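You operate a simulated robot arm through the tools that you are given. There is no shell and no other tool. Be economical: measure what you need, move in short steps, check, and stop when the job is done.

Carry out the task below with a simulated robot arm. There is one attempt and no reset: what you move stays moved.

Task
Seal the bare end of the plank with wood glue.
Fine: brush it over the whole patch first; after that put the brush back in its pot and slide the plank back against the fence to dry. A coat counts when it lies all over at full strength: go over it till it gets no stronger.

The check looks at the end state, three seconds after you hand in, the way a careful person would. Anything else that was tipped, shoved, dropped, spilled or broken makes it a failure. A push-on lid holds only when it is set on centred and level and pressed home; a screw cap is set on level and turned clockwise until tight.

Robot
A 7-joint arm with a three-finger gripper, fixed in place. Base frame: the origin is at the foot of the arm, x ahead of it, y to its left, z up; the work surface is at about z = 800. Readings come in mm, rad, newtons and seconds.
Its first joint turns from -2.897 to 2.897 rad. Payload 2.69 kg.
Tool frame: the origin (TCP) lies between the finger pads and is the grasp point; the fingertips stand 30 mm ahead of it; z points along the fingers, y is the line along which they close. Largest opening 128 mm; the body of the gripper starts 117 mm behind the TCP.
Orientation is that of the tool frame in the base frame, as [roll, pitch, yaw] about the fixed x, y, z axes, in that order (R = Rz(yaw) Ry(pitch) Rx(roll)). With the fingers straight down and closing along the base's y, the tool's x points along the base's -x, its y along +y and its z along -z.

Tools
- The arm moves only by the tool servo_tool. Its argument "rows" is a list of rows, each a list of 6 numbers: the shift along the base's x, y, z in mm, then the turn, a rotation vector about the base's x, y, z in rad. In form: [[x, y, z, wx, wy, wz], ...]. A call has 1 to 8 rows; each row shifts and turns the commanded pose from where the row before left it. "grip" is the closure, from 0 (fully open) to 1 (shut), set as the call begins (left out, the last holds). Rows are played at 5 a second. More than 50 mm and 0.15 rad between two rows, or a gripper value outside its range, and nothing of the call is played. Where a pose cannot be reached the arm comes as near as it can. A force on the tool above 90 N (or 10 N above the force at the start of the call, whichever is more), or a blocked arm, ends the call early, and 0.2 s more pass. The fingers move at their own pace and stop on an object; they squeeze with about 31 N. The grip force told is the motor's: it shows also when the fingers shut on nothing. Time passes only in rows, and 0.2 s behind the last, so rows that do not move let the fingers close. The reply holds the time, the measured pose of the TCP, the force on the tool along the base axes, the opening and the grip force, in the units named above and with some noise, with the torque about the TCP (base axes, N m) and any sound that the robot's microphone picked up.
- Cameras (640 x 400 px; columns grow to the right, rows downward): "scene" is fixed at [409.6, 496.4, 1676.9]; the picture's right is [-0.99, -0.15, 0.00], its down [-0.12, 0.80, -0.59] and it looks along [0.09, -0.58, -0.81] (base axes); focal length 316 px, centre (320, 200). "wrist" rides on the gripper at [58, 54, -131] in the tool frame; the picture's right is [-0.68, 0.74, 0.00], its down [-0.62, -0.57, -0.55] and it looks along [-0.40, -0.37, 0.84] (tool axes); focal length 234 px, centre (320, 200). There is no depth. A picture from a camera that has moved, and an enlarged one, comes with that camera's place and axes in the base frame and with its lens. The place of the scene camera against the robot may be out by one fixed shift of up to 18 mm in any direction.
- get_image(camera): a new picture of that camera. No time passes.
- lift_body(by): slides the trunk up (or, below 0, down) by that many mm; the arm rides with it, the base frame stays. It gives what a move gives, with no picture.
- zoom(camera, box): a new picture of the part [left, top, right, bottom] of that camera's present view, enlarged. No time passes.
- sign_off(): hands the job in; it is judged then, once.

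Go step by step. Nothing tells you positions but the pictures and the camera data: compare them with the known pose of the tool, close in by small moves and look again before you grip or let go. The budget is 120 turns and 84 pictures, counting those below and the enlarged ones. Unless the task says otherwise, let go and move clear before handing in, and close with one line.

The tools are called after ">>>" by a JSON object that holds its "method" and its "body". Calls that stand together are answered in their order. servo_tool: Moves the arm, as the interface text tells. Its arguments: {"type":"object","properties":{"rows":{"type":"array","items":{"type":"array","items":{"type":"number"}}},"grip":{"type":"number"}},"required":["rows"]} The other tools are called the same way: lift_body (by) slides the trunk up or down; get_image (camera) takes a picture; zoom (camera, box) takes an enlarged picture of a part of a camera's view; sign_off () hands the job in.

At the start:

```text
time: 0.0
tcp_pos: [625.2, 101.6, 1261.4]
orientation: [3.141, -0.001, 3.141]
contact_force: [1.2, -0.1, 0.2]
moment: [0.03, 0.05, 0.0]
opening: 127.7
finger_force: 0.1
trunk travel left (down, up): [-150.0, 200.0]
```

scene: 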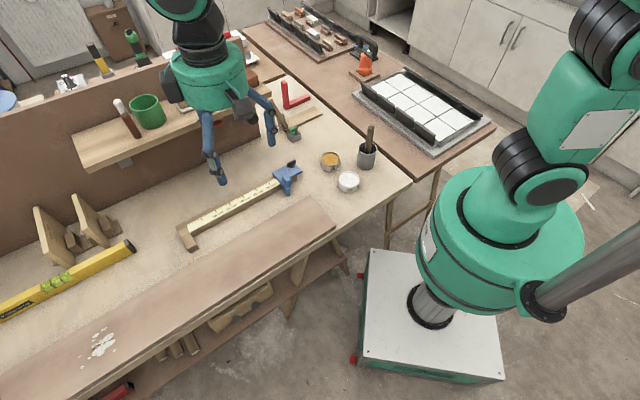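
wrist: 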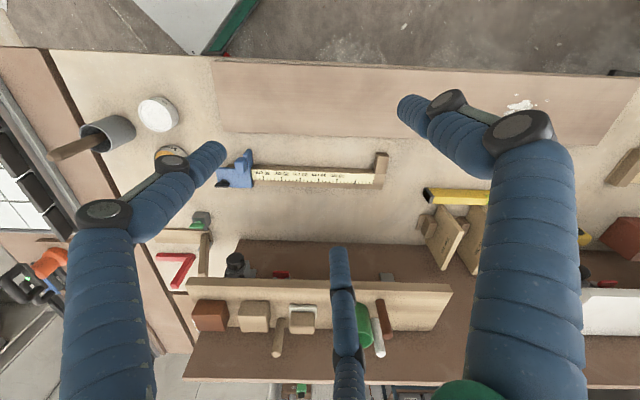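

I see a workbench with a long plank at the near edge, a pot with a brush, two open tins (amber and white), and other tools. I'll enlarge the relevant parts first.

>>> {"method": "zoom", "body": {"camera": "scene", "box": [260, 80, 420, 210]}}

>>> {"method": "zoom", "body": {"camera": "scene", "box": [0, 180, 350, 400]}}

>>> {"method": "zoom", "body": {"camera": "wrist", "box": [30, 60, 270, 220]}}

```text
3.08 times, centred on (340, 145) of scene
camera zoom: at [409.6, 496.4, 1676.9], right [-0.99, -0.15, 0.0], down [-0.12, 0.8, -0.59], along [0.09, -0.58, -0.81], focal length 972 px, centre (258, 369)
```

zoom: 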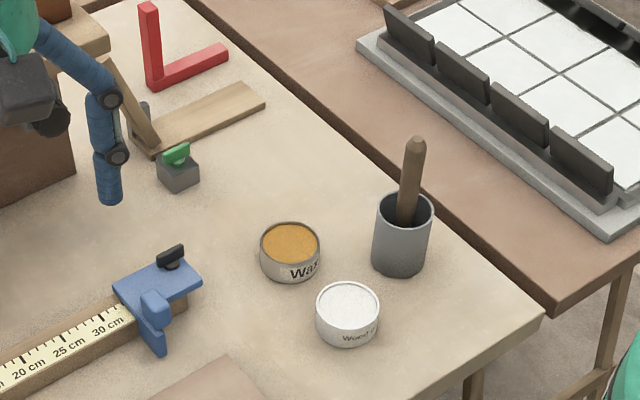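

```text
1.82 times, centred on (175, 290) of scene
camera zoom: at [409.6, 496.4, 1676.9], right [-0.99, -0.15, 0.0], down [-0.12, 0.8, -0.59], along [0.09, -0.58, -0.81], focal length 575 px, centre (584, 36)
```

zoom: 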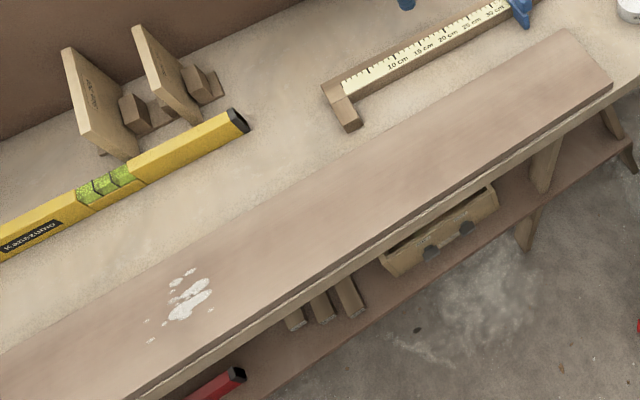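

```text
2.50 times, centred on (150, 140) of wrist
camera zoom: at [567.0, 154.9, 1393.7], right [0.68, 0.74, 0.0], down [0.62, -0.57, 0.55], along [0.4, -0.37, -0.84], focal length 585 px, centre (745, 350)
```

zoom: 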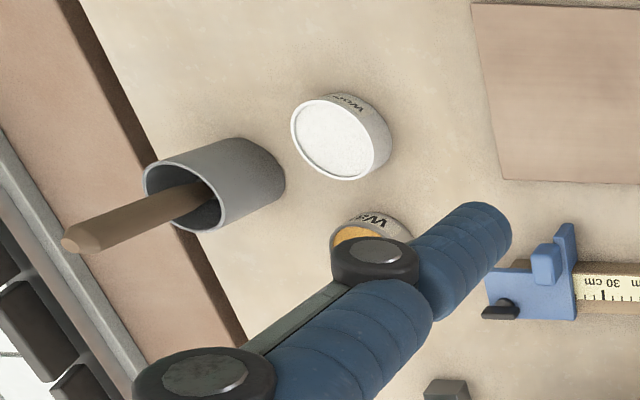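

The near board looks like part of the bench, and the small board by the red square may be the real plank. I'll swing the arm over there for a closer look.

>>> {"method": "servo_tool", "body": {"rows": [[-10, -48, 0, 0, 0, 0], [-10, -48, 0, 0, 0, 0], [-10, -48, 0, 0, 0, 0], [-10, -48, 0, 0, 0, 0], [-10, -48, 0, 0, 0, 0], [-10, -48, 0, 0, 0, 0], [-10, -48, 0, 0, 0, 0], [-10, -48, 0, 0, 0, 0]]}}

>>> {"method": "get_image", "body": {"camera": "wrist"}}

>>> {"method": "get_image", "body": {"camera": "scene"}}

```text
time: 1.8
tcp_pos: [546.6, -282.2, 1263.5]
orientation: [3.14, -0.001, -3.14]
contact_force: [0.9, -0.6, -0.2]
moment: [-0.02, 0.02, 0.01]
opening: 128.1
finger_force: 0.0
trunk travel left (down, up): [-150.0, 200.0]
```

```text
78 pictures are left
camera wrist: at [488.3, -229.0, 1394.1], right [0.68, 0.74, 0.0], down [0.62, -0.57, 0.55], along [0.4, -0.37, -0.84], focal length 234 px, centre (320, 200)
```

wrist: 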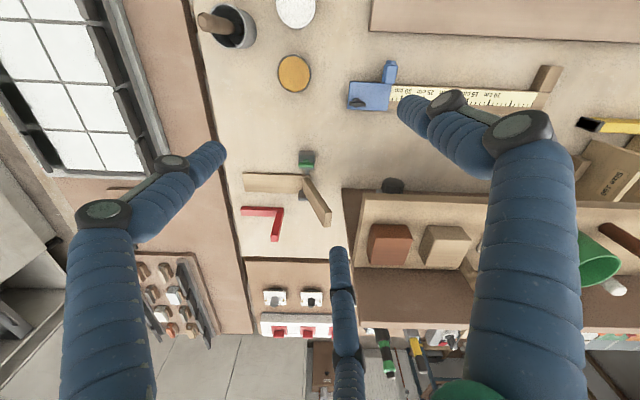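

```text
77 pictures are left
```

scene: 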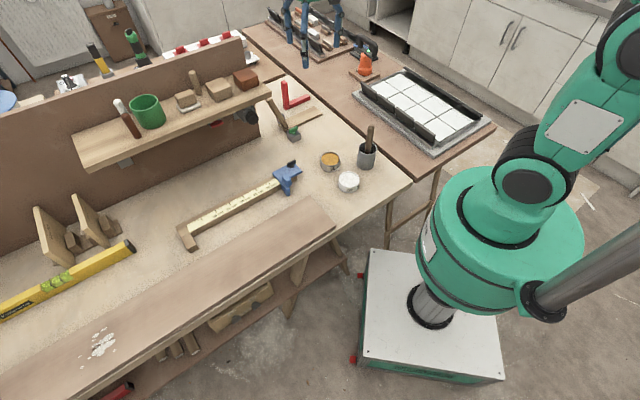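

>>> {"method": "zoom", "body": {"camera": "wrist", "box": [200, 130, 360, 250]}}

>>> {"method": "zoom", "body": {"camera": "wrist", "box": [180, 0, 560, 120]}}

>>> {"method": "zoom", "body": {"camera": "scene", "box": [230, 60, 350, 140]}}

>>> {"method": "zoom", "body": {"camera": "scene", "box": [170, 130, 390, 260]}}

```text
3.33 times, centred on (280, 190) of wrist
camera zoom: at [488.3, -229.0, 1394.1], right [0.68, 0.74, 0.0], down [0.62, -0.57, 0.55], along [0.4, -0.37, -0.84], focal length 781 px, centre (453, 233)
```

zoom: 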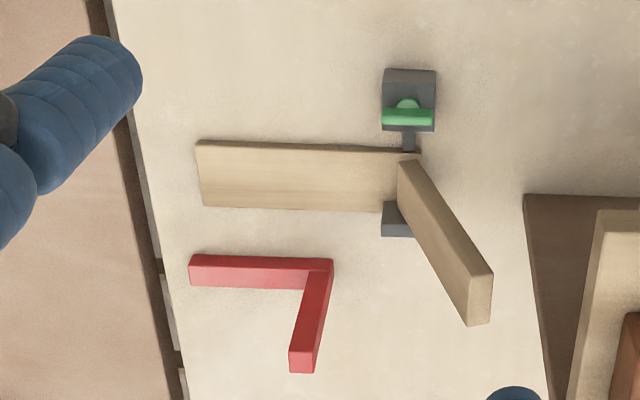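

```text
1.68 times, centred on (370, 60) of wrist
camera zoom: at [488.3, -229.0, 1394.1], right [0.68, 0.74, 0.0], down [0.62, -0.57, 0.55], along [0.4, -0.37, -0.84], focal length 394 px, centre (236, 436)
```

zoom: 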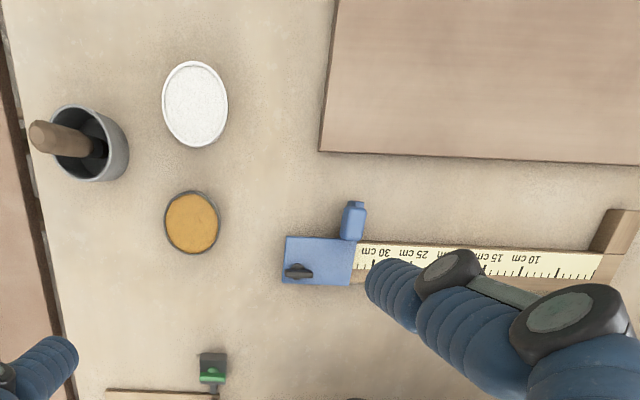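

```text
5.00 times, centred on (290, 100) of scene
camera zoom: at [409.6, 496.4, 1676.9], right [-0.99, -0.15, 0.0], down [-0.12, 0.8, -0.59], along [0.09, -0.58, -0.81], focal length 1580 px, centre (470, 700)
```

zoom: 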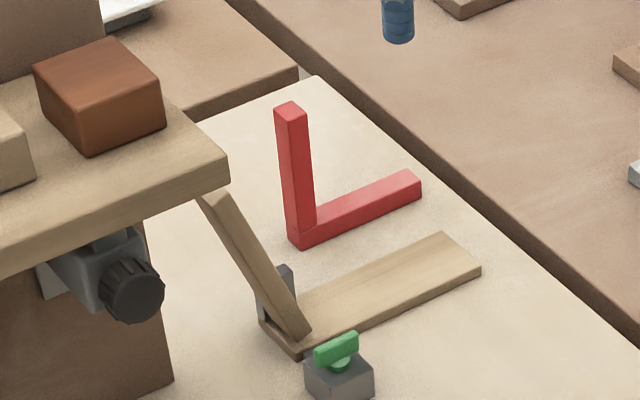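

```text
2.91 times, centred on (280, 195) of scene
camera zoom: at [409.6, 496.4, 1676.9], right [-0.99, -0.15, 0.0], down [-0.12, 0.8, -0.59], along [0.09, -0.58, -0.81], focal length 919 px, centre (436, 214)
```

zoom: 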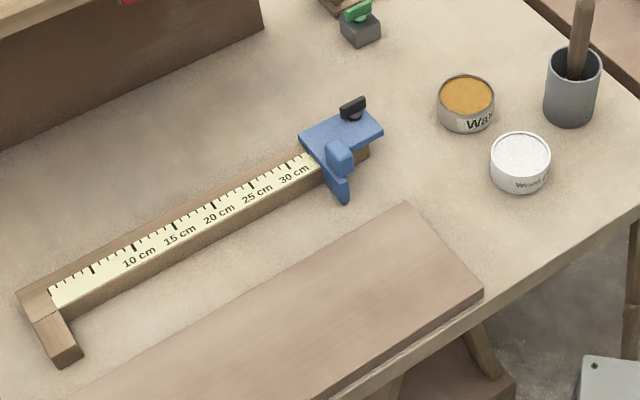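

The gauge with the ruler and blue stop may be the fence, and the long near board may be the plank. I'll turn back and look over the left side before deciding.

>>> {"method": "servo_tool", "body": {"rows": [[-10, 48, 0, 0, 0, 0.15], [-10, 48, 0, 0, 0, 0.15], [-10, 48, 0, 0, 0, 0.15], [-10, 48, 0, 0, 0, 0.15], [-10, 48, 0, 0, 0, 0.15], [-10, 48, 0, 0, 0, 0.15], [-10, 48, 0, 0, 0, 0.15], [-10, 48, 0, 0, 0, 0.15]]}}

>>> {"method": "get_image", "body": {"camera": "wrist"}}

```text
time: 3.6
tcp_pos: [467.8, 101.1, 1261.3]
orientation: [3.141, 0.002, -1.938]
contact_force: [0.6, 0.2, 0.0]
moment: [0.04, 0.0, -0.01]
opening: 128.1
finger_force: 0.2
trunk travel left (down, up): [-150.0, 200.0]
```

```text
72 pictures are left
camera wrist: at [396.9, 64.4, 1393.1], right [-0.44, 0.9, 0.0], down [0.75, 0.37, 0.55], along [0.49, 0.24, -0.84], focal length 234 px, centre (320, 200)
```

wrist: 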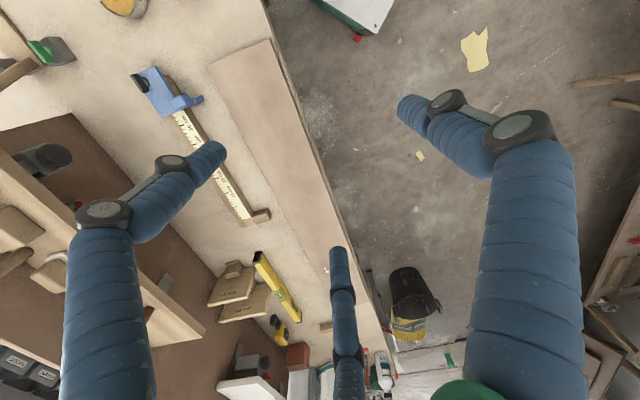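

>>> {"method": "zoom", "body": {"camera": "wrist", "box": [190, 20, 340, 140]}}

>>> {"method": "zoom", "body": {"camera": "wrist", "box": [190, 220, 400, 400]}}

>>> {"method": "zoom", "body": {"camera": "scene", "box": [0, 200, 180, 320]}}

```text
3.33 times, centred on (265, 80) of wrist
camera zoom: at [396.9, 64.4, 1393.1], right [-0.44, 0.9, 0.0], down [0.75, 0.37, 0.55], along [0.49, 0.24, -0.84], focal length 781 px, centre (503, 600)
```

zoom: 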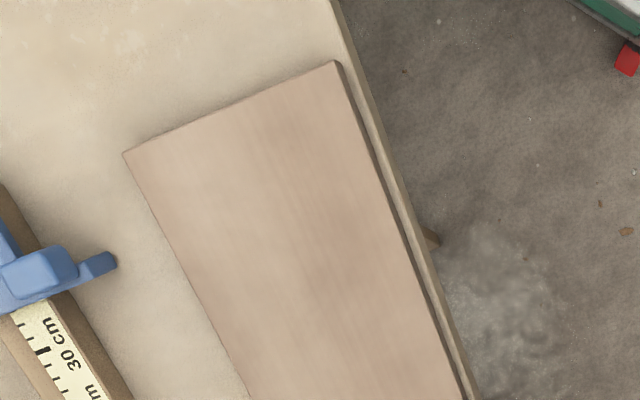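

```text
2.22 times, centred on (295, 310) of wrist
camera zoom: at [396.9, 64.4, 1393.1], right [-0.44, 0.9, 0.0], down [0.75, 0.37, 0.55], along [0.49, 0.24, -0.84], focal length 520 px, centre (376, -44)
```

zoom: 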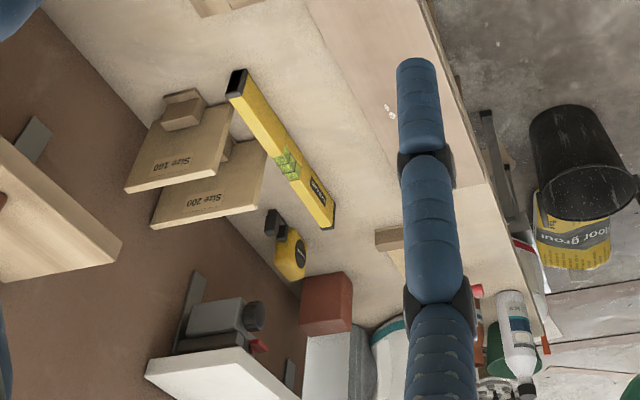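

```text
3.33 times, centred on (90, 260) of scene
camera zoom: at [409.6, 496.4, 1676.9], right [-0.99, -0.15, 0.0], down [-0.12, 0.8, -0.59], along [0.09, -0.58, -0.81], focal length 1054 px, centre (1087, 0)
```

zoom: 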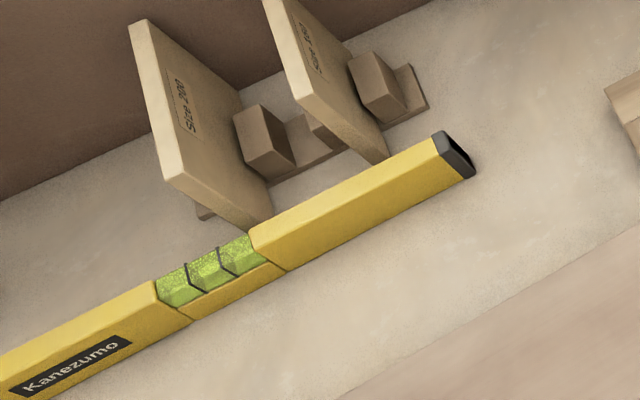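

I still can't tell which board is the plank, so I'll drop the camera closer over the right end of the long board.

>>> {"method": "servo_tool", "body": {"rows": [[-9, -26, -32, 0, 0, 0], [-9, -26, -32, 0, 0, 0], [-9, -26, -32, 0, 0, 0], [-9, -26, -32, 0, 0, 0], [-9, -26, -32, 0, 0, 0], [-9, -26, -32, 0, 0, 0], [-9, -26, -32, 0, 0, 0], [-9, -26, -32, 0, 0, 0]]}}

>>> {"method": "get_image", "body": {"camera": "wrist"}}

```text
time: 5.4
tcp_pos: [394.4, -108.2, 1005.5]
orientation: [-3.141, -0.001, -1.943]
contact_force: [0.7, 0.5, 0.7]
moment: [0.0, 0.0, -0.01]
opening: 127.9
finger_force: 0.1
trunk travel left (down, up): [-150.0, 200.0]
```

```text
68 pictures are left
camera wrist: at [322.7, -144.3, 1136.5], right [-0.44, 0.9, 0.0], down [0.75, 0.37, 0.55], along [0.49, 0.24, -0.84], focal length 234 px, centre (320, 200)
```

wrist: 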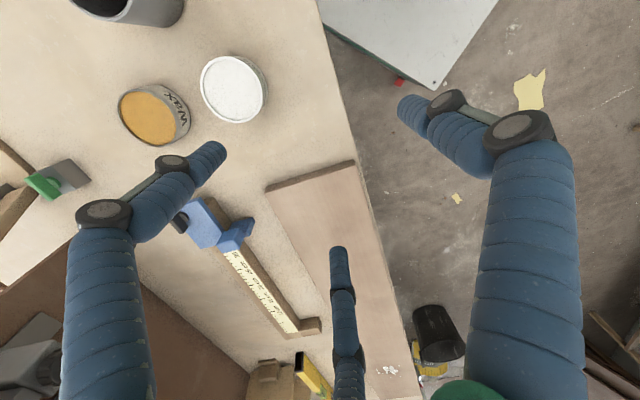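

>>> {"method": "zoom", "body": {"camera": "wrist", "box": [250, 150, 410, 250]}}

>>> {"method": "zoom", "body": {"camera": "wrist", "box": [280, 300, 440, 400]}}

```text
4.00 times, centred on (330, 200) of wrist
camera zoom: at [322.7, -144.3, 1136.5], right [-0.44, 0.9, 0.0], down [0.75, 0.37, 0.55], along [0.49, 0.24, -0.84], focal length 937 px, centre (280, 200)
```

zoom: 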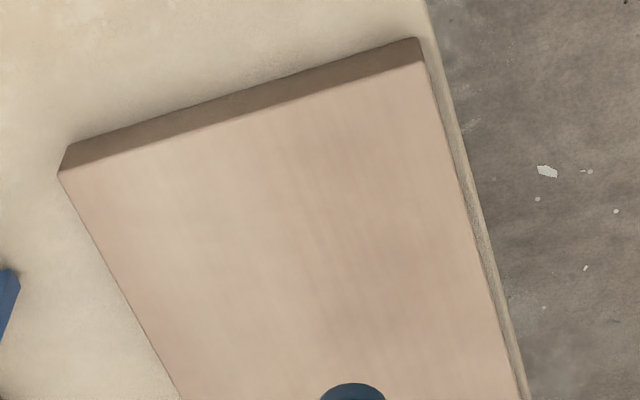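

```text
4.00 times, centred on (360, 350) of wrist
camera zoom: at [322.7, -144.3, 1136.5], right [-0.44, 0.9, 0.0], down [0.75, 0.37, 0.55], along [0.49, 0.24, -0.84], focal length 937 px, centre (160, -400)
```

zoom: 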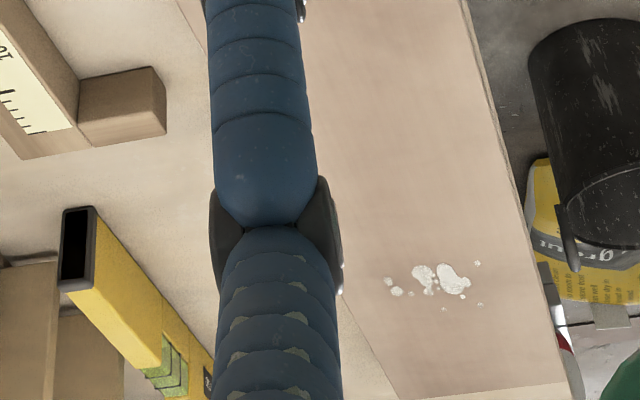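

The long board has no distinct patch. Next I'll look closely at the small board by the red square.

>>> {"method": "servo_tool", "body": {"rows": [[16, -38, 10, 0, 0, -0.15], [16, -38, 10, 0, 0, -0.15], [16, -38, 5, 0, 0, -0.15], [16, -38, 0, 0, 0, -0.15], [16, -38, 0, 0, 0, -0.15], [16, -38, 0, 0, 0, -0.15], [16, -38, 0, 0, 0, -0.15], [16, -38, 0, 0, 0, -0.15]]}}

>>> {"method": "get_image", "body": {"camera": "wrist"}}

```text
time: 7.2
tcp_pos: [519.8, -407.9, 1030.5]
orientation: [3.142, 0.001, 3.139]
contact_force: [-0.2, 0.3, -0.3]
moment: [-0.01, -0.02, 0.01]
opening: 127.7
finger_force: 0.2
trunk travel left (down, up): [-150.0, 200.0]
```

```text
65 pictures are left
camera wrist: at [461.2, -354.9, 1161.4], right [0.68, 0.74, 0.0], down [0.62, -0.57, 0.55], along [0.4, -0.37, -0.84], focal length 234 px, centre (320, 200)
```

wrist: 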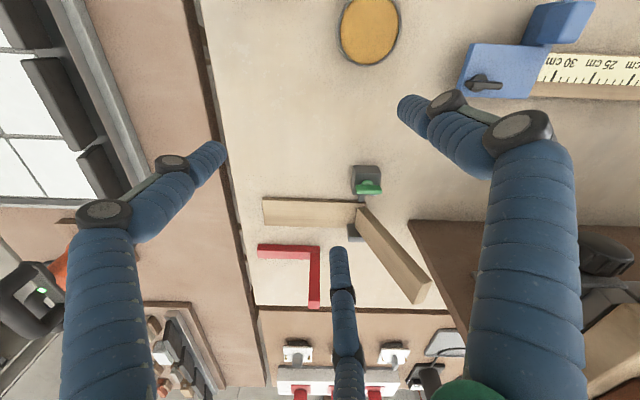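

>>> {"method": "zoom", "body": {"camera": "wrist", "box": [240, 150, 440, 310]}}

>>> {"method": "zoom", "body": {"camera": "wrist", "box": [400, 0, 640, 120]}}

```text
2.50 times, centred on (340, 230) of wrist
camera zoom: at [461.2, -354.9, 1161.4], right [0.68, 0.74, 0.0], down [0.62, -0.57, 0.55], along [0.4, -0.37, -0.84], focal length 585 px, centre (270, 125)
```

zoom: 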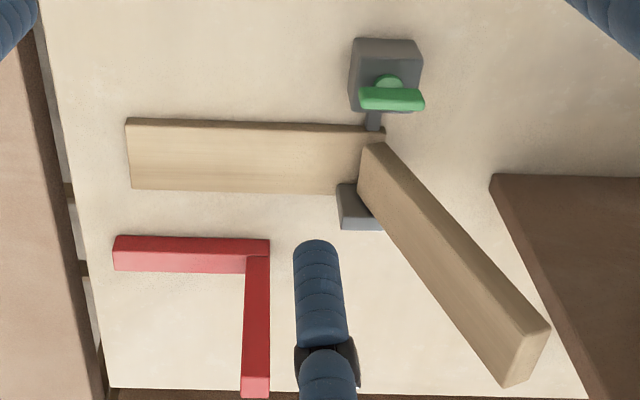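

```text
2.67 times, centred on (520, 60) of wrist
camera zoom: at [461.2, -354.9, 1161.4], right [0.68, 0.74, 0.0], down [0.62, -0.57, 0.55], along [0.4, -0.37, -0.84], focal length 624 px, centre (-213, 573)
```

zoom: 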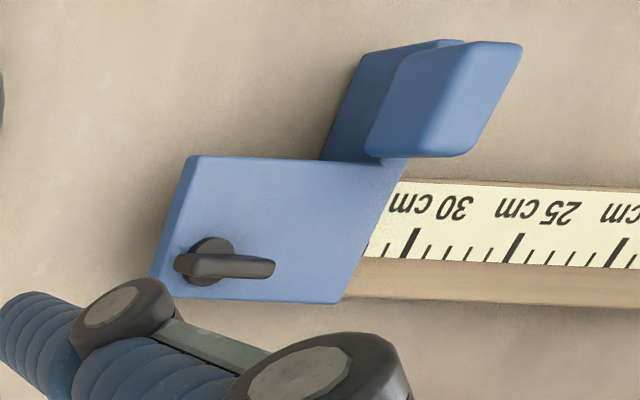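

The corner piece looks like a clamped glue-up for something else. I'll take a low, close look at the right end of the long board.

>>> {"method": "servo_tool", "body": {"rows": [[-6, 49, 0, 0, 0, 0], [-6, 49, 0, 0, 0, 0], [-6, 49, 0, 0, 0, 0], [-6, 49, 0, 0, 0, 0], [-10, 48, -10, 0, 0, 0], [-10, 48, -10, 0, 0, 0], [-10, 48, -10, 0, 0, 0], [-10, 48, -10, 0, 0, 0]]}}

>>> {"method": "get_image", "body": {"camera": "wrist"}}

>>> {"method": "zoom", "body": {"camera": "scene", "box": [240, 180, 400, 280]}}

```text
time: 9.0
tcp_pos: [455.0, -20.7, 995.3]
orientation: [3.141, -0.001, -3.14]
contact_force: [-0.1, -0.3, -0.1]
moment: [0.03, -0.02, -0.04]
opening: 128.1
finger_force: 0.0
trunk travel left (down, up): [-150.0, 200.0]
```

```text
62 pictures are left
camera wrist: at [395.6, 32.3, 1126.1], right [0.68, 0.74, 0.0], down [0.62, -0.56, 0.55], along [0.4, -0.37, -0.84], focal length 234 px, centre (320, 200)
```

wrist: 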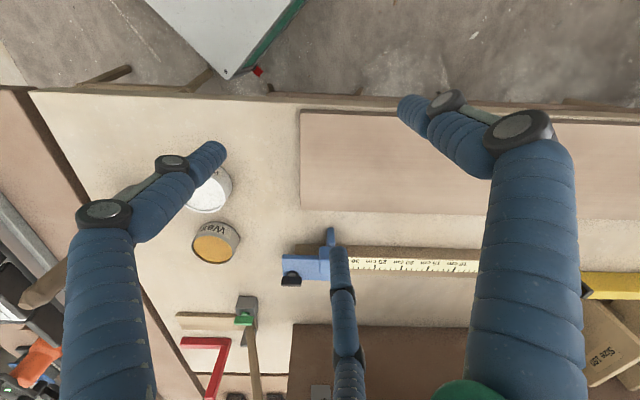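

```text
4.00 times, centred on (320, 230) of scene
camera zoom: at [409.6, 496.4, 1676.9], right [-0.99, -0.15, 0.0], down [-0.12, 0.8, -0.59], along [0.09, -0.58, -0.81], focal length 1264 px, centre (320, 80)
```

zoom: 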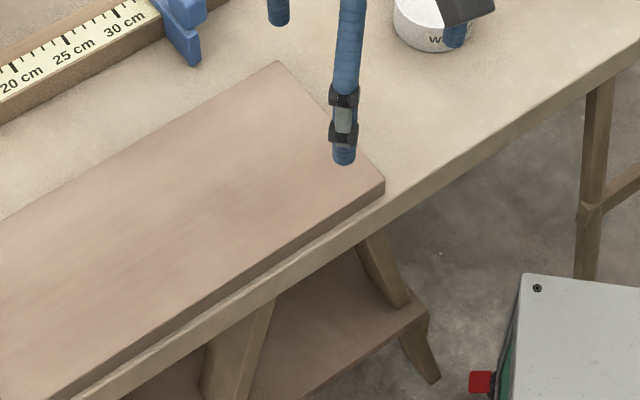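

>>> {"method": "zoom", "body": {"camera": "wrist", "box": [285, 95, 425, 225]}}

>>> {"method": "zoom", "body": {"camera": "wrist", "box": [500, 90, 640, 225]}}

```text
3.08 times, centred on (355, 160) of wrist
camera zoom: at [395.6, 32.3, 1126.1], right [0.68, 0.74, 0.0], down [0.62, -0.56, 0.55], along [0.4, -0.37, -0.84], focal length 720 px, centre (212, 323)
```

zoom: 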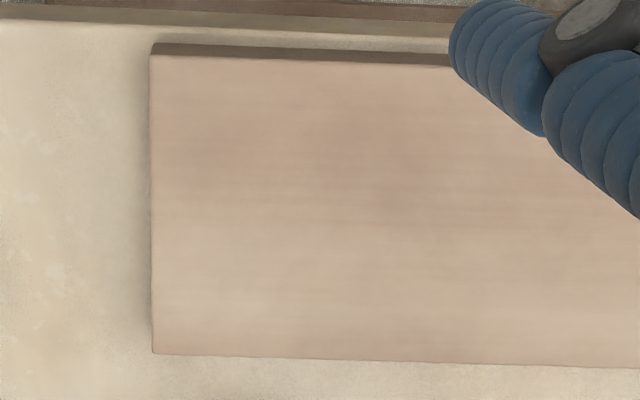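

```text
2.96 times, centred on (570, 158) of wrist
camera zoom: at [395.6, 32.3, 1126.1], right [0.68, 0.74, 0.0], down [0.62, -0.56, 0.55], along [0.4, -0.37, -0.84], focal length 694 px, centre (-421, 326)
```

zoom: 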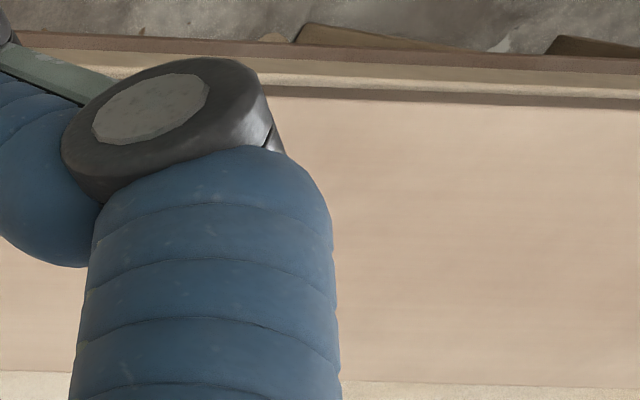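

>>> {"method": "zoom", "body": {"camera": "scene", "box": [240, 0, 520, 170]}}

>>> {"method": "zoom", "body": {"camera": "scene", "box": [0, 0, 280, 175]}}

>>> {"method": "zoom", "body": {"camera": "scene", "box": [0, 260, 230, 400]}}

```text
2.29 times, centred on (380, 85) of scene
camera zoom: at [409.6, 496.4, 1676.9], right [-0.99, -0.15, 0.0], down [-0.12, 0.8, -0.59], along [0.09, -0.58, -0.81], focal length 722 px, centre (183, 463)
```

zoom: 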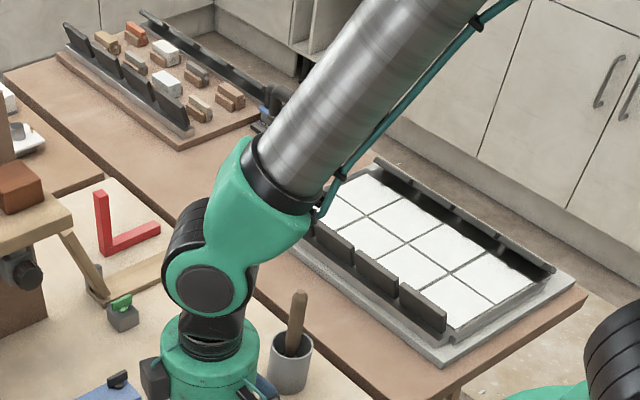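

```text
2.29 times, centred on (140, 88) of scene
camera zoom: at [409.6, 496.4, 1676.9], right [-0.99, -0.15, 0.0], down [-0.12, 0.8, -0.59], along [0.09, -0.58, -0.81], focal length 722 px, centre (731, 457)
```

zoom: 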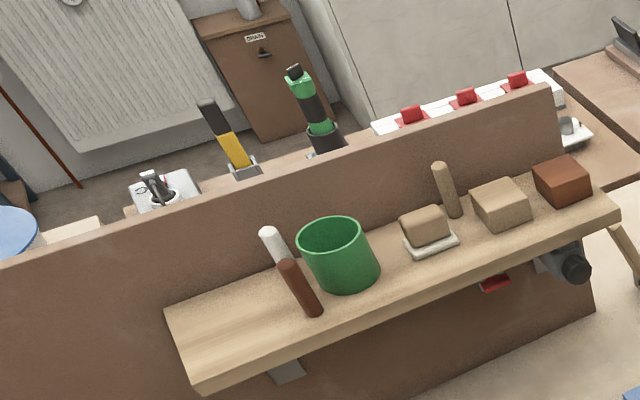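

```text
2.78 times, centred on (115, 330) of scene
camera zoom: at [409.6, 496.4, 1676.9], right [-0.99, -0.15, 0.0], down [-0.12, 0.8, -0.59], along [0.09, -0.58, -0.81], focal length 880 px, centre (890, -162)
```

zoom: 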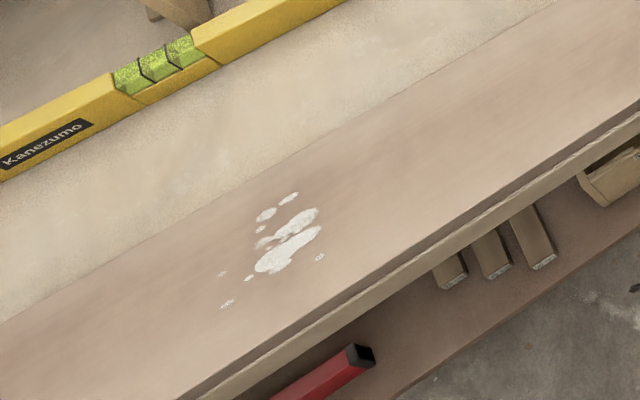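

I don't see a patch on the reachable top surface yet. I'll look along the left half of the bench from closer, then decide.

>>> {"method": "servo_tool", "body": {"rows": [[18, 34, 20, 0, 0, 0.15], [18, 34, 20, 0, 0, 0.15], [18, 34, 20, 0, 0, 0.15], [18, 34, 20, 0, 0, 0.15], [18, 34, 20, 0, 0, 0.15], [18, 34, 20, 0, 0, 0.15], [18, 34, 20, 0, 0, 0.15], [18, 34, 20, 0, 0, 0.15]]}}

>>> {"method": "get_image", "body": {"camera": "wrist"}}

```text
time: 10.8
tcp_pos: [600.8, 249.3, 1150.8]
orientation: [3.14, -0.001, -1.94]
contact_force: [-0.8, -0.4, -0.8]
moment: [0.06, -0.03, -0.02]
opening: 128.2
finger_force: 0.1
trunk travel left (down, up): [-150.0, 200.0]
```

```text
55 pictures are left
camera wrist: at [530.3, 213.0, 1281.5], right [-0.44, 0.9, 0.0], down [0.75, 0.37, 0.55], along [0.49, 0.24, -0.84], focal length 234 px, centre (320, 200)
```

wrist: 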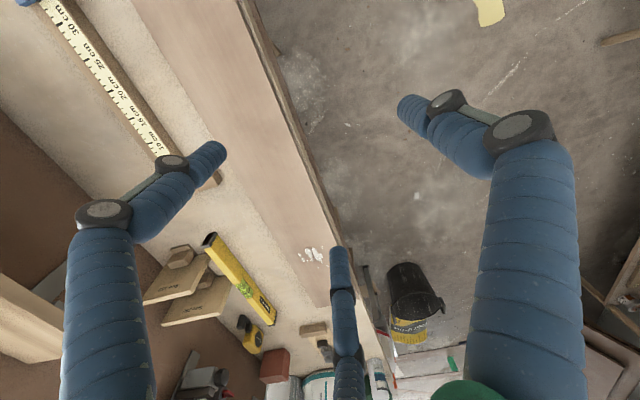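

>>> {"method": "zoom", "body": {"camera": "wrist", "box": [225, 215, 375, 375]}}

>>> {"method": "zoom", "body": {"camera": "wrist", "box": [120, 0, 340, 140]}}

```text
2.50 times, centred on (300, 295) of wrist
camera zoom: at [530.3, 213.0, 1281.5], right [-0.44, 0.9, 0.0], down [0.75, 0.37, 0.55], along [0.49, 0.24, -0.84], focal length 585 px, centre (370, -38)
```

zoom: 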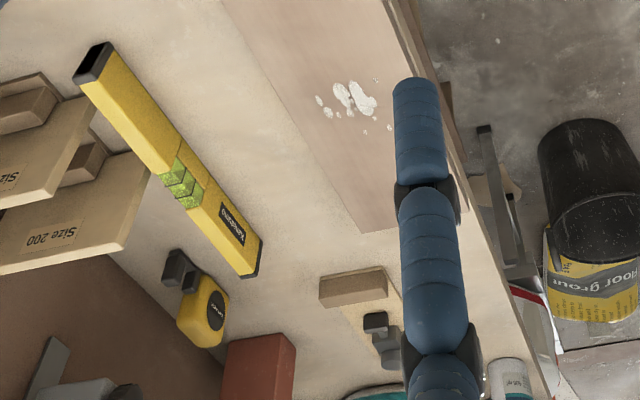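

```text
2.86 times, centred on (230, 70) of wrist
camera zoom: at [530.3, 213.0, 1281.5], right [-0.44, 0.9, 0.0], down [0.75, 0.37, 0.55], along [0.49, 0.24, -0.84], focal length 669 px, centre (577, 571)
```

zoom: 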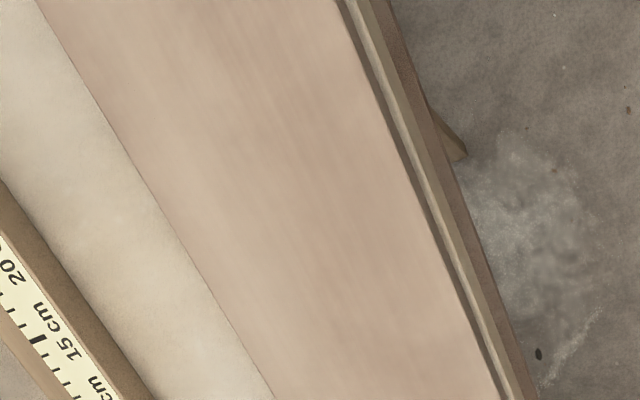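

The long board runs about 0.8 m and its right end is the reachable one, right in the middle of the scene view, so I take it as the plank. I'll look at that end from very close for the patch.

>>> {"method": "servo_tool", "body": {"rows": [[-14, -39, -27, 0, 0, 0], [-14, -39, -27, 0, 0, 0], [-14, -39, -27, 0, 0, 0], [-14, -39, -27, 0, 0, 0], [-14, -39, -27, 0, 0, 0], [-14, -39, -27, 0, 0, 0], [-14, -39, -27, 0, 0, 0], [-14, -39, -27, 0, 0, 0]]}}

>>> {"method": "get_image", "body": {"camera": "wrist"}}

```text
time: 12.6
tcp_pos: [488.3, -65.2, 934.1]
orientation: [-3.14, -0.001, -1.941]
contact_force: [-0.2, -0.2, 0.7]
moment: [-0.02, -0.02, -0.02]
opening: 127.8
finger_force: 0.1
trunk travel left (down, up): [-150.0, 200.0]
```

```text
52 pictures are left
camera wrist: at [416.3, -101.0, 1065.0], right [-0.44, 0.9, 0.0], down [0.75, 0.37, 0.55], along [0.49, 0.24, -0.84], focal length 234 px, centre (320, 200)
```

wrist: 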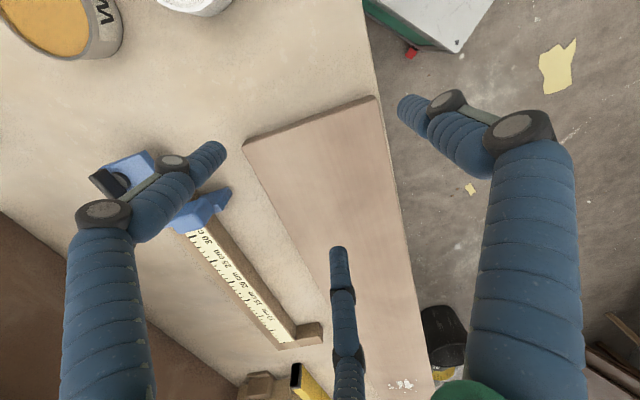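

>>> {"method": "zoom", "body": {"camera": "wrist", "box": [230, 80, 410, 200]}}

>>> {"method": "zoom", "body": {"camera": "wrist", "box": [290, 200, 440, 330]}}

```text
3.33 times, centred on (320, 140) of wrist
camera zoom: at [416.3, -101.0, 1065.0], right [-0.44, 0.9, 0.0], down [0.75, 0.37, 0.55], along [0.49, 0.24, -0.84], focal length 781 px, centre (320, 400)
```

zoom: 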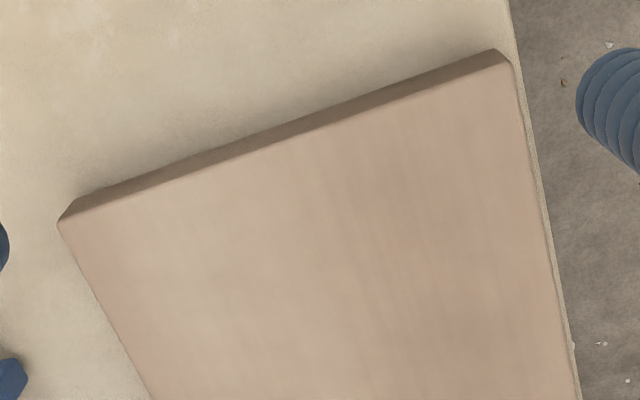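

```text
3.08 times, centred on (365, 265) of wrist
camera zoom: at [416.3, -101.0, 1065.0], right [-0.44, 0.9, 0.0], down [0.75, 0.37, 0.55], along [0.49, 0.24, -0.84], focal length 720 px, centre (182, 0)
```

zoom: 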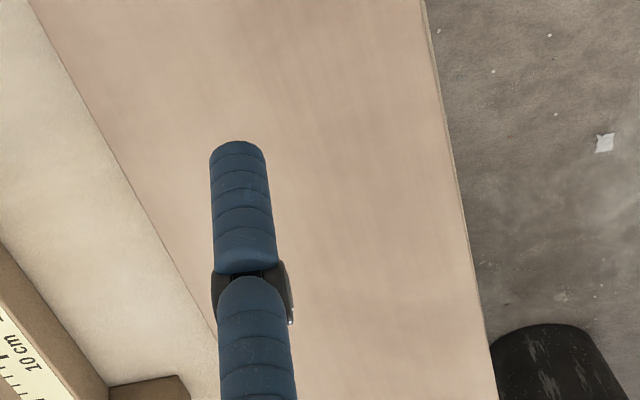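

No clear patch mark is visible from here either, so the brush strokes will have to show it. Next I'll get a close look at the brush in its pot, near (352,-320), with the handle tip near z 983.

>>> {"method": "servo_tool", "body": {"rows": [[-24, -24, 20, 0, 0, -0.15], [-24, -24, 20, 0, 0, -0.15], [-24, -24, 20, 0, 0, -0.15], [-24, -24, 20, 0, 0, -0.15], [-24, -24, 10, 0, 0, -0.15], [-24, -24, 10, 0, 0, -0.15], [-24, -24, 10, 0, 0, -0.15], [-24, -24, 10, 0, 0, -0.15]]}}

>>> {"method": "get_image", "body": {"camera": "wrist"}}

```text
time: 14.4
tcp_pos: [297.4, -253.1, 1056.3]
orientation: [-3.141, -0.001, 3.139]
contact_force: [0.9, 0.0, 0.5]
moment: [-0.01, 0.01, 0.01]
opening: 128.1
finger_force: 0.1
trunk travel left (down, up): [-150.0, 200.0]
```

```text
49 pictures are left
camera wrist: at [238.7, -200.5, 1186.2], right [0.68, 0.74, 0.0], down [0.62, -0.57, 0.55], along [0.4, -0.37, -0.84], focal length 234 px, centre (320, 200)
```

wrist: 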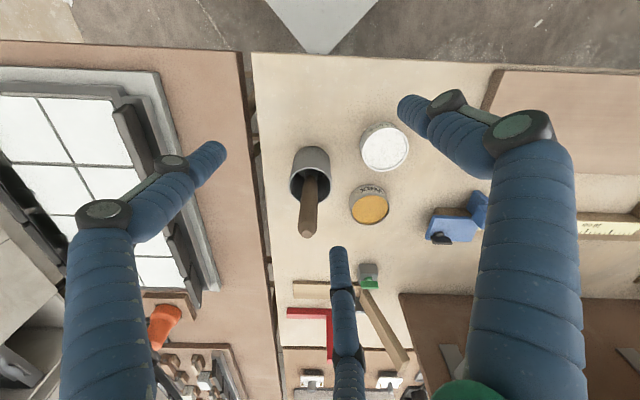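

>>> {"method": "zoom", "body": {"camera": "wrist", "box": [260, 110, 420, 250]}}

```text
2.86 times, centred on (340, 180) of wrist
camera zoom: at [238.7, -200.5, 1186.2], right [0.68, 0.74, 0.0], down [0.62, -0.57, 0.55], along [0.4, -0.37, -0.84], focal length 669 px, centre (263, 257)
```

zoom: 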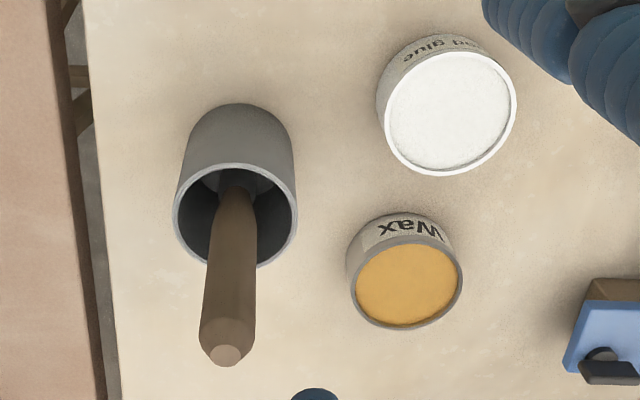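

The brush stands upright at about (355,-327) with its handle tip near z 990, and the glue surface is around (406,-215,836). I'll move over the handle and descend partway around it.

>>> {"method": "servo_tool", "body": {"rows": [[20, -25, 0, 0, 0, 0], [20, -25, 0, 0, 0, 0], [18, -24, 0, 0, 0, 0], [0, 0, -30, 0, 0, 0], [0, 0, -30, 0, 0, 0], [0, 0, 0, 0, 0, 0]]}}

>>> {"method": "get_image", "body": {"camera": "wrist"}}

>>> {"method": "get_image", "body": {"camera": "scene"}}

```text
time: 15.8
tcp_pos: [358.7, -328.7, 998.2]
orientation: [3.141, -0.002, 3.139]
contact_force: [0.4, -0.2, -0.4]
moment: [0.04, 0.02, -0.01]
opening: 127.7
finger_force: 0.1
trunk travel left (down, up): [-150.0, 200.0]
```

```text
47 pictures are left
camera wrist: at [300.0, -275.9, 1128.1], right [0.68, 0.74, 0.0], down [0.62, -0.57, 0.55], along [0.4, -0.37, -0.84], focal length 234 px, centre (320, 200)
```

wrist: 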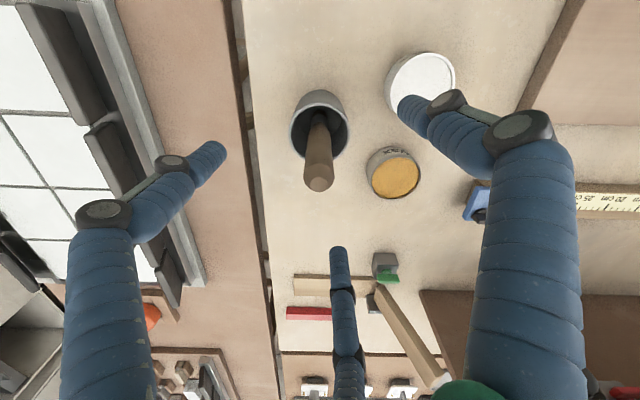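

```text
46 pictures are left
```

scene: 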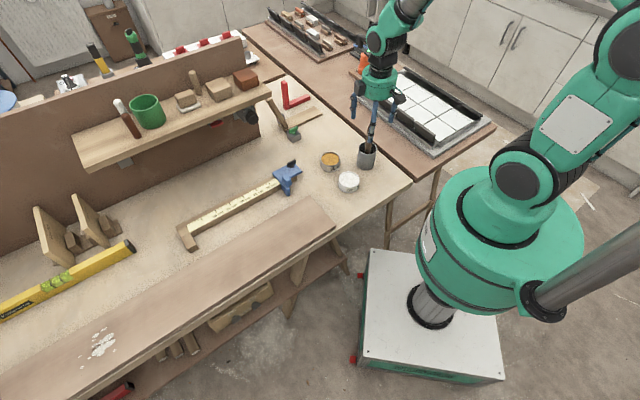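

>>> {"method": "servo_tool", "body": {"rows": [[-3, 1, -24, 0, 0, 0], [0, 0, -24, 0, 0, 0], [0, 0, 0, 0, 0, 0]]}}

>>> {"method": "servo_tool", "body": {"rows": [[0, 0, 0, 0, 0, 0], [0, 0, 0, 0, 0, 0], [0, 0, 0, 0, 0, 0], [0, 0, 0, 0, 0, 0]], "grip": 1}}

>>> {"method": "get_image", "body": {"camera": "wrist"}}

```text
time: 16.6
tcp_pos: [352.6, -330.4, 950.3]
orientation: [-3.141, -0.001, -3.141]
contact_force: [0.1, -0.1, -1.3]
moment: [0.02, 0.05, 0.02]
opening: 127.8
finger_force: 0.1
trunk travel left (down, up): [-150.0, 200.0]
```

```text
time: 17.6
tcp_pos: [352.8, -329.9, 949.5]
orientation: [-3.141, 0.0, -3.14]
contact_force: [0.2, -0.9, -0.4]
moment: [-0.02, 0.02, -0.01]
opening: 21.4
finger_force: 30.9
trunk travel left (down, up): [-150.0, 200.0]
```

```text
45 pictures are left
camera wrist: at [294.5, -276.9, 1080.3], right [0.68, 0.74, 0.0], down [0.62, -0.56, 0.55], along [0.4, -0.37, -0.84], focal length 234 px, centre (320, 200)
```

wrist: 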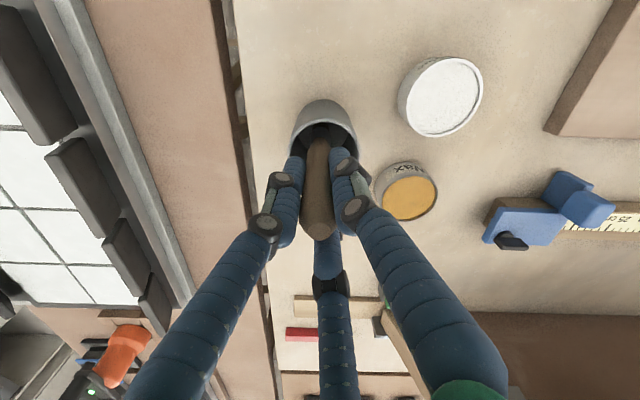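

The handle is held at 21 mm opening. I'll lift the brush straight out and look at it.

>>> {"method": "servo_tool", "body": {"rows": [[0, 0, 25, 0, 0, 0], [0, 0, 25, 0, 0, 0], [0, 0, 30, 0, 0, 0], [0, 0, 30, 0, 0, 0], [0, 0, 30, 0, 0, 0], [0, 0, 0, 0, 0, 0]]}}

>>> {"method": "get_image", "body": {"camera": "wrist"}}

>>> {"method": "zoom", "body": {"camera": "scene", "box": [300, 60, 440, 180]}}

```text
time: 19.0
tcp_pos: [347.9, -324.8, 1090.0]
orientation: [-3.141, 0.0, -3.14]
contact_force: [0.1, 0.4, 0.1]
moment: [0.0, -0.06, 0.0]
opening: 21.4
finger_force: 30.9
trunk travel left (down, up): [-150.0, 200.0]
```

```text
44 pictures are left
camera wrist: at [290.5, -272.8, 1220.9], right [0.68, 0.74, 0.0], down [0.62, -0.56, 0.55], along [0.4, -0.37, -0.84], focal length 234 px, centre (320, 200)
```

wrist: 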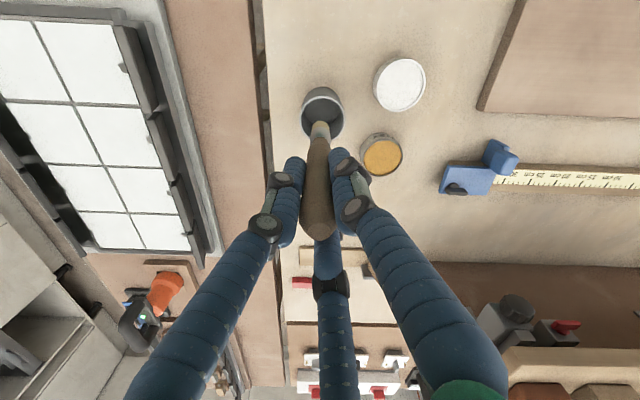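

```text
3.33 times, centred on (370, 120) of scene
camera zoom: at [409.6, 496.4, 1676.9], right [-0.99, -0.15, 0.0], down [-0.12, 0.8, -0.59], along [0.09, -0.58, -0.81], focal length 1054 px, centre (153, 467)
```

zoom: 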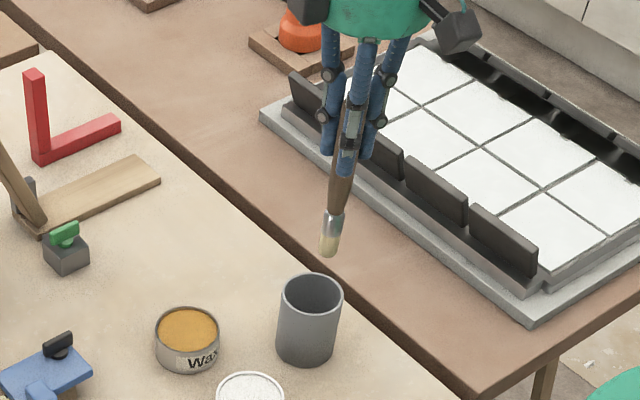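

The brush is round and hangs straight, with its bristle tip about 146 mm below the TCP. I'll move over the white glue tin and lower to just above the surface.

>>> {"method": "servo_tool", "body": {"rows": [[15, 28, 0, 0, 0, 0], [15, 28, 0, 0, 0, 0], [14, 27, 0, 0, 0, 0], [14, 27, 0, 0, 0, 0], [0, 0, -30, 0, 0, 0], [0, 0, -30, 0, 0, 0], [0, 0, -30, 0, 0, 0], [0, 0, 0, 0, 0, 0]]}}

>>> {"method": "get_image", "body": {"camera": "wrist"}}

>>> {"method": "zoom", "body": {"camera": "scene", "box": [300, 120, 400, 200]}}

```text
time: 20.8
tcp_pos: [409.9, -218.4, 996.9]
orientation: [-3.141, 0.0, 3.142]
contact_force: [0.3, -0.1, -0.3]
moment: [0.0, 0.04, 0.02]
opening: 21.3
finger_force: 30.8
trunk travel left (down, up): [-150.0, 200.0]
```

```text
42 pictures are left
camera wrist: at [351.1, -165.9, 1127.4], right [0.68, 0.74, 0.0], down [0.62, -0.57, 0.55], along [0.4, -0.37, -0.84], focal length 234 px, centre (320, 200)
```

wrist: 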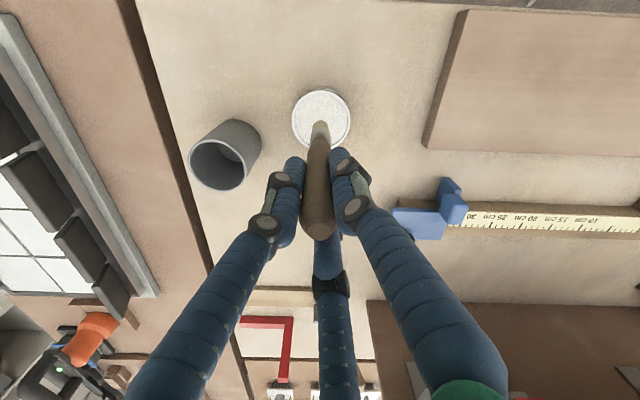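

```text
5.00 times, centred on (350, 160) of scene
camera zoom: at [409.6, 496.4, 1676.9], right [-0.99, -0.15, 0.0], down [-0.12, 0.8, -0.59], along [0.09, -0.58, -0.81], focal length 1580 px, centre (170, 400)
```

zoom: 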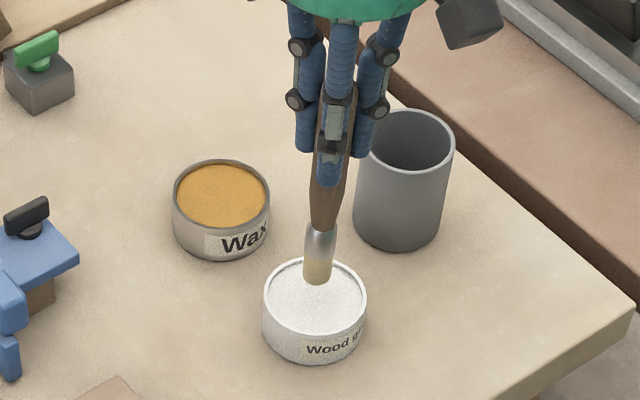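

The bristles are centred over the glue. I'll dip and hold.

>>> {"method": "servo_tool", "body": {"rows": [[0, 0, -12, 0, 0, 0], [0, 0, -12, 0, 0, 0], [0, 0, -6, 0, 0, 0], [0, 0, 0, 0, 0, 0], [0, 0, 0, 0, 0, 0]]}}

>>> {"method": "zoom", "body": {"camera": "scene", "box": [300, 120, 400, 200]}}

```text
time: 22.0
tcp_pos: [410.0, -217.9, 966.8]
orientation: [3.141, 0.001, -3.14]
contact_force: [2.3, -3.1, 25.7]
moment: [-0.27, -0.26, 0.07]
opening: 21.1
finger_force: 31.0
trunk travel left (down, up): [-150.0, 200.0]
```

```text
5.00 times, centred on (350, 160) of scene
camera zoom: at [409.6, 496.4, 1676.9], right [-0.99, -0.15, 0.0], down [-0.12, 0.8, -0.59], along [0.09, -0.58, -0.81], focal length 1580 px, centre (170, 400)
```

zoom: 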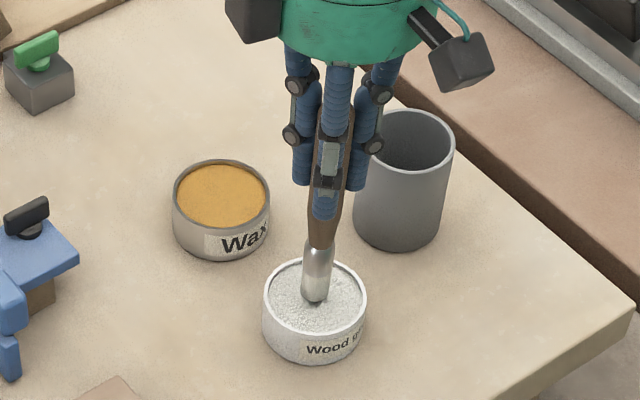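

It touched something firm (about 25 N), so I'll lift straight out and check that the brush is loaded.

>>> {"method": "servo_tool", "body": {"rows": [[0, 0, 8, 0, 0, 0], [0, 0, 12, 0, 0, 0], [0, 0, 20, 0, 0, 0], [0, 0, 20, 0, 0, 0], [0, 0, 0, 0, 0, 0]]}}

>>> {"method": "zoom", "body": {"camera": "scene", "box": [300, 110, 400, 200]}}

```text
time: 23.2
tcp_pos: [409.9, -217.6, 1026.7]
orientation: [3.141, 0.0, -3.14]
contact_force: [-0.4, -0.3, -0.5]
moment: [-0.01, 0.01, -0.01]
opening: 21.0
finger_force: 31.0
trunk travel left (down, up): [-150.0, 200.0]
```

```text
4.44 times, centred on (350, 155) of scene
camera zoom: at [409.6, 496.4, 1676.9], right [-0.99, -0.15, 0.0], down [-0.12, 0.8, -0.59], along [0.09, -0.58, -0.81], focal length 1405 px, centre (187, 400)
```

zoom: 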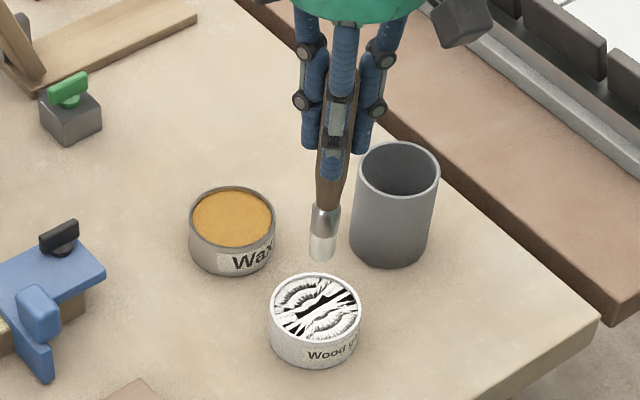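

The bristles are white with glue. I'll carry the brush over the plank's right end, roughly the middle at (502,-64), and lower gently.

>>> {"method": "servo_tool", "body": {"rows": [[23, 38, 0, 0, 0, 0], [23, 38, 0, 0, 0, 0], [23, 39, 0, 0, 0, 0], [23, 39, 0, 0, 0, 0], [0, 0, -20, 0, 0, 0], [0, 0, -15, 0, 0, 0], [0, 0, 0, 0, 0, 0]]}}

>>> {"method": "zoom", "body": {"camera": "scene", "box": [240, 150, 360, 250]}}

```text
time: 24.8
tcp_pos: [503.3, -62.0, 993.1]
orientation: [3.141, 0.001, 3.141]
contact_force: [-0.4, 0.0, 0.2]
moment: [0.01, 0.04, 0.03]
opening: 20.6
finger_force: 31.1
trunk travel left (down, up): [-150.0, 200.0]
```

```text
4.00 times, centred on (300, 200) of scene
camera zoom: at [409.6, 496.4, 1676.9], right [-0.99, -0.15, 0.0], down [-0.12, 0.8, -0.59], along [0.09, -0.58, -0.81], focal length 1264 px, centre (400, 200)
```

zoom: 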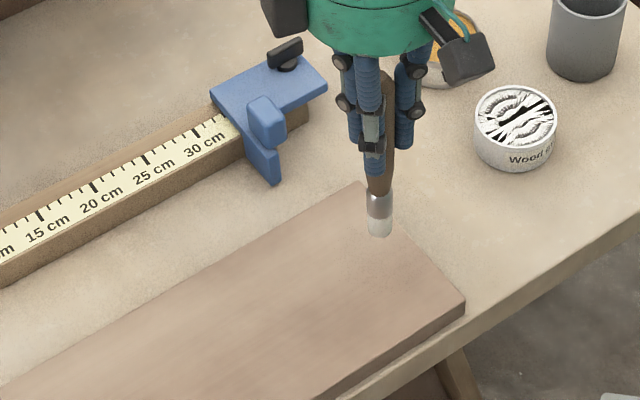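

>>> {"method": "servo_tool", "body": {"rows": [[0, 0, -10, 0, 0, 0], [0, 0, -8, 0, 0, 0], [0, 0, 0, 0, 0, 0]]}}

>>> {"method": "servo_tool", "body": {"rows": [[0, 0, -4, 0, 0, 0], [0, 0, 0, 0, 0, 0]]}}

>>> {"method": "servo_tool", "body": {"rows": [[0, 0, -4, 0, 0, 0], [0, 0, 0, 0, 0, 0]]}}

```text
time: 25.6
tcp_pos: [501.7, -62.3, 975.9]
orientation: [-3.14, 0.001, -3.141]
contact_force: [0.3, -0.5, -0.2]
moment: [-0.02, 0.01, -0.01]
opening: 20.8
finger_force: 31.1
trunk travel left (down, up): [-150.0, 200.0]
```

```text
time: 26.2
tcp_pos: [501.0, -63.2, 972.0]
orientation: [-3.142, 0.0, -3.139]
contact_force: [0.2, -0.3, -0.9]
moment: [0.03, -0.01, -0.04]
opening: 21.0
finger_force: 30.6
trunk travel left (down, up): [-150.0, 200.0]
```

```text
time: 26.8
tcp_pos: [502.2, -63.1, 966.8]
orientation: [-3.141, 0.001, -3.141]
contact_force: [0.0, -0.3, -0.3]
moment: [0.02, 0.01, 0.0]
opening: 20.7
finger_force: 31.0
trunk travel left (down, up): [-150.0, 200.0]
```

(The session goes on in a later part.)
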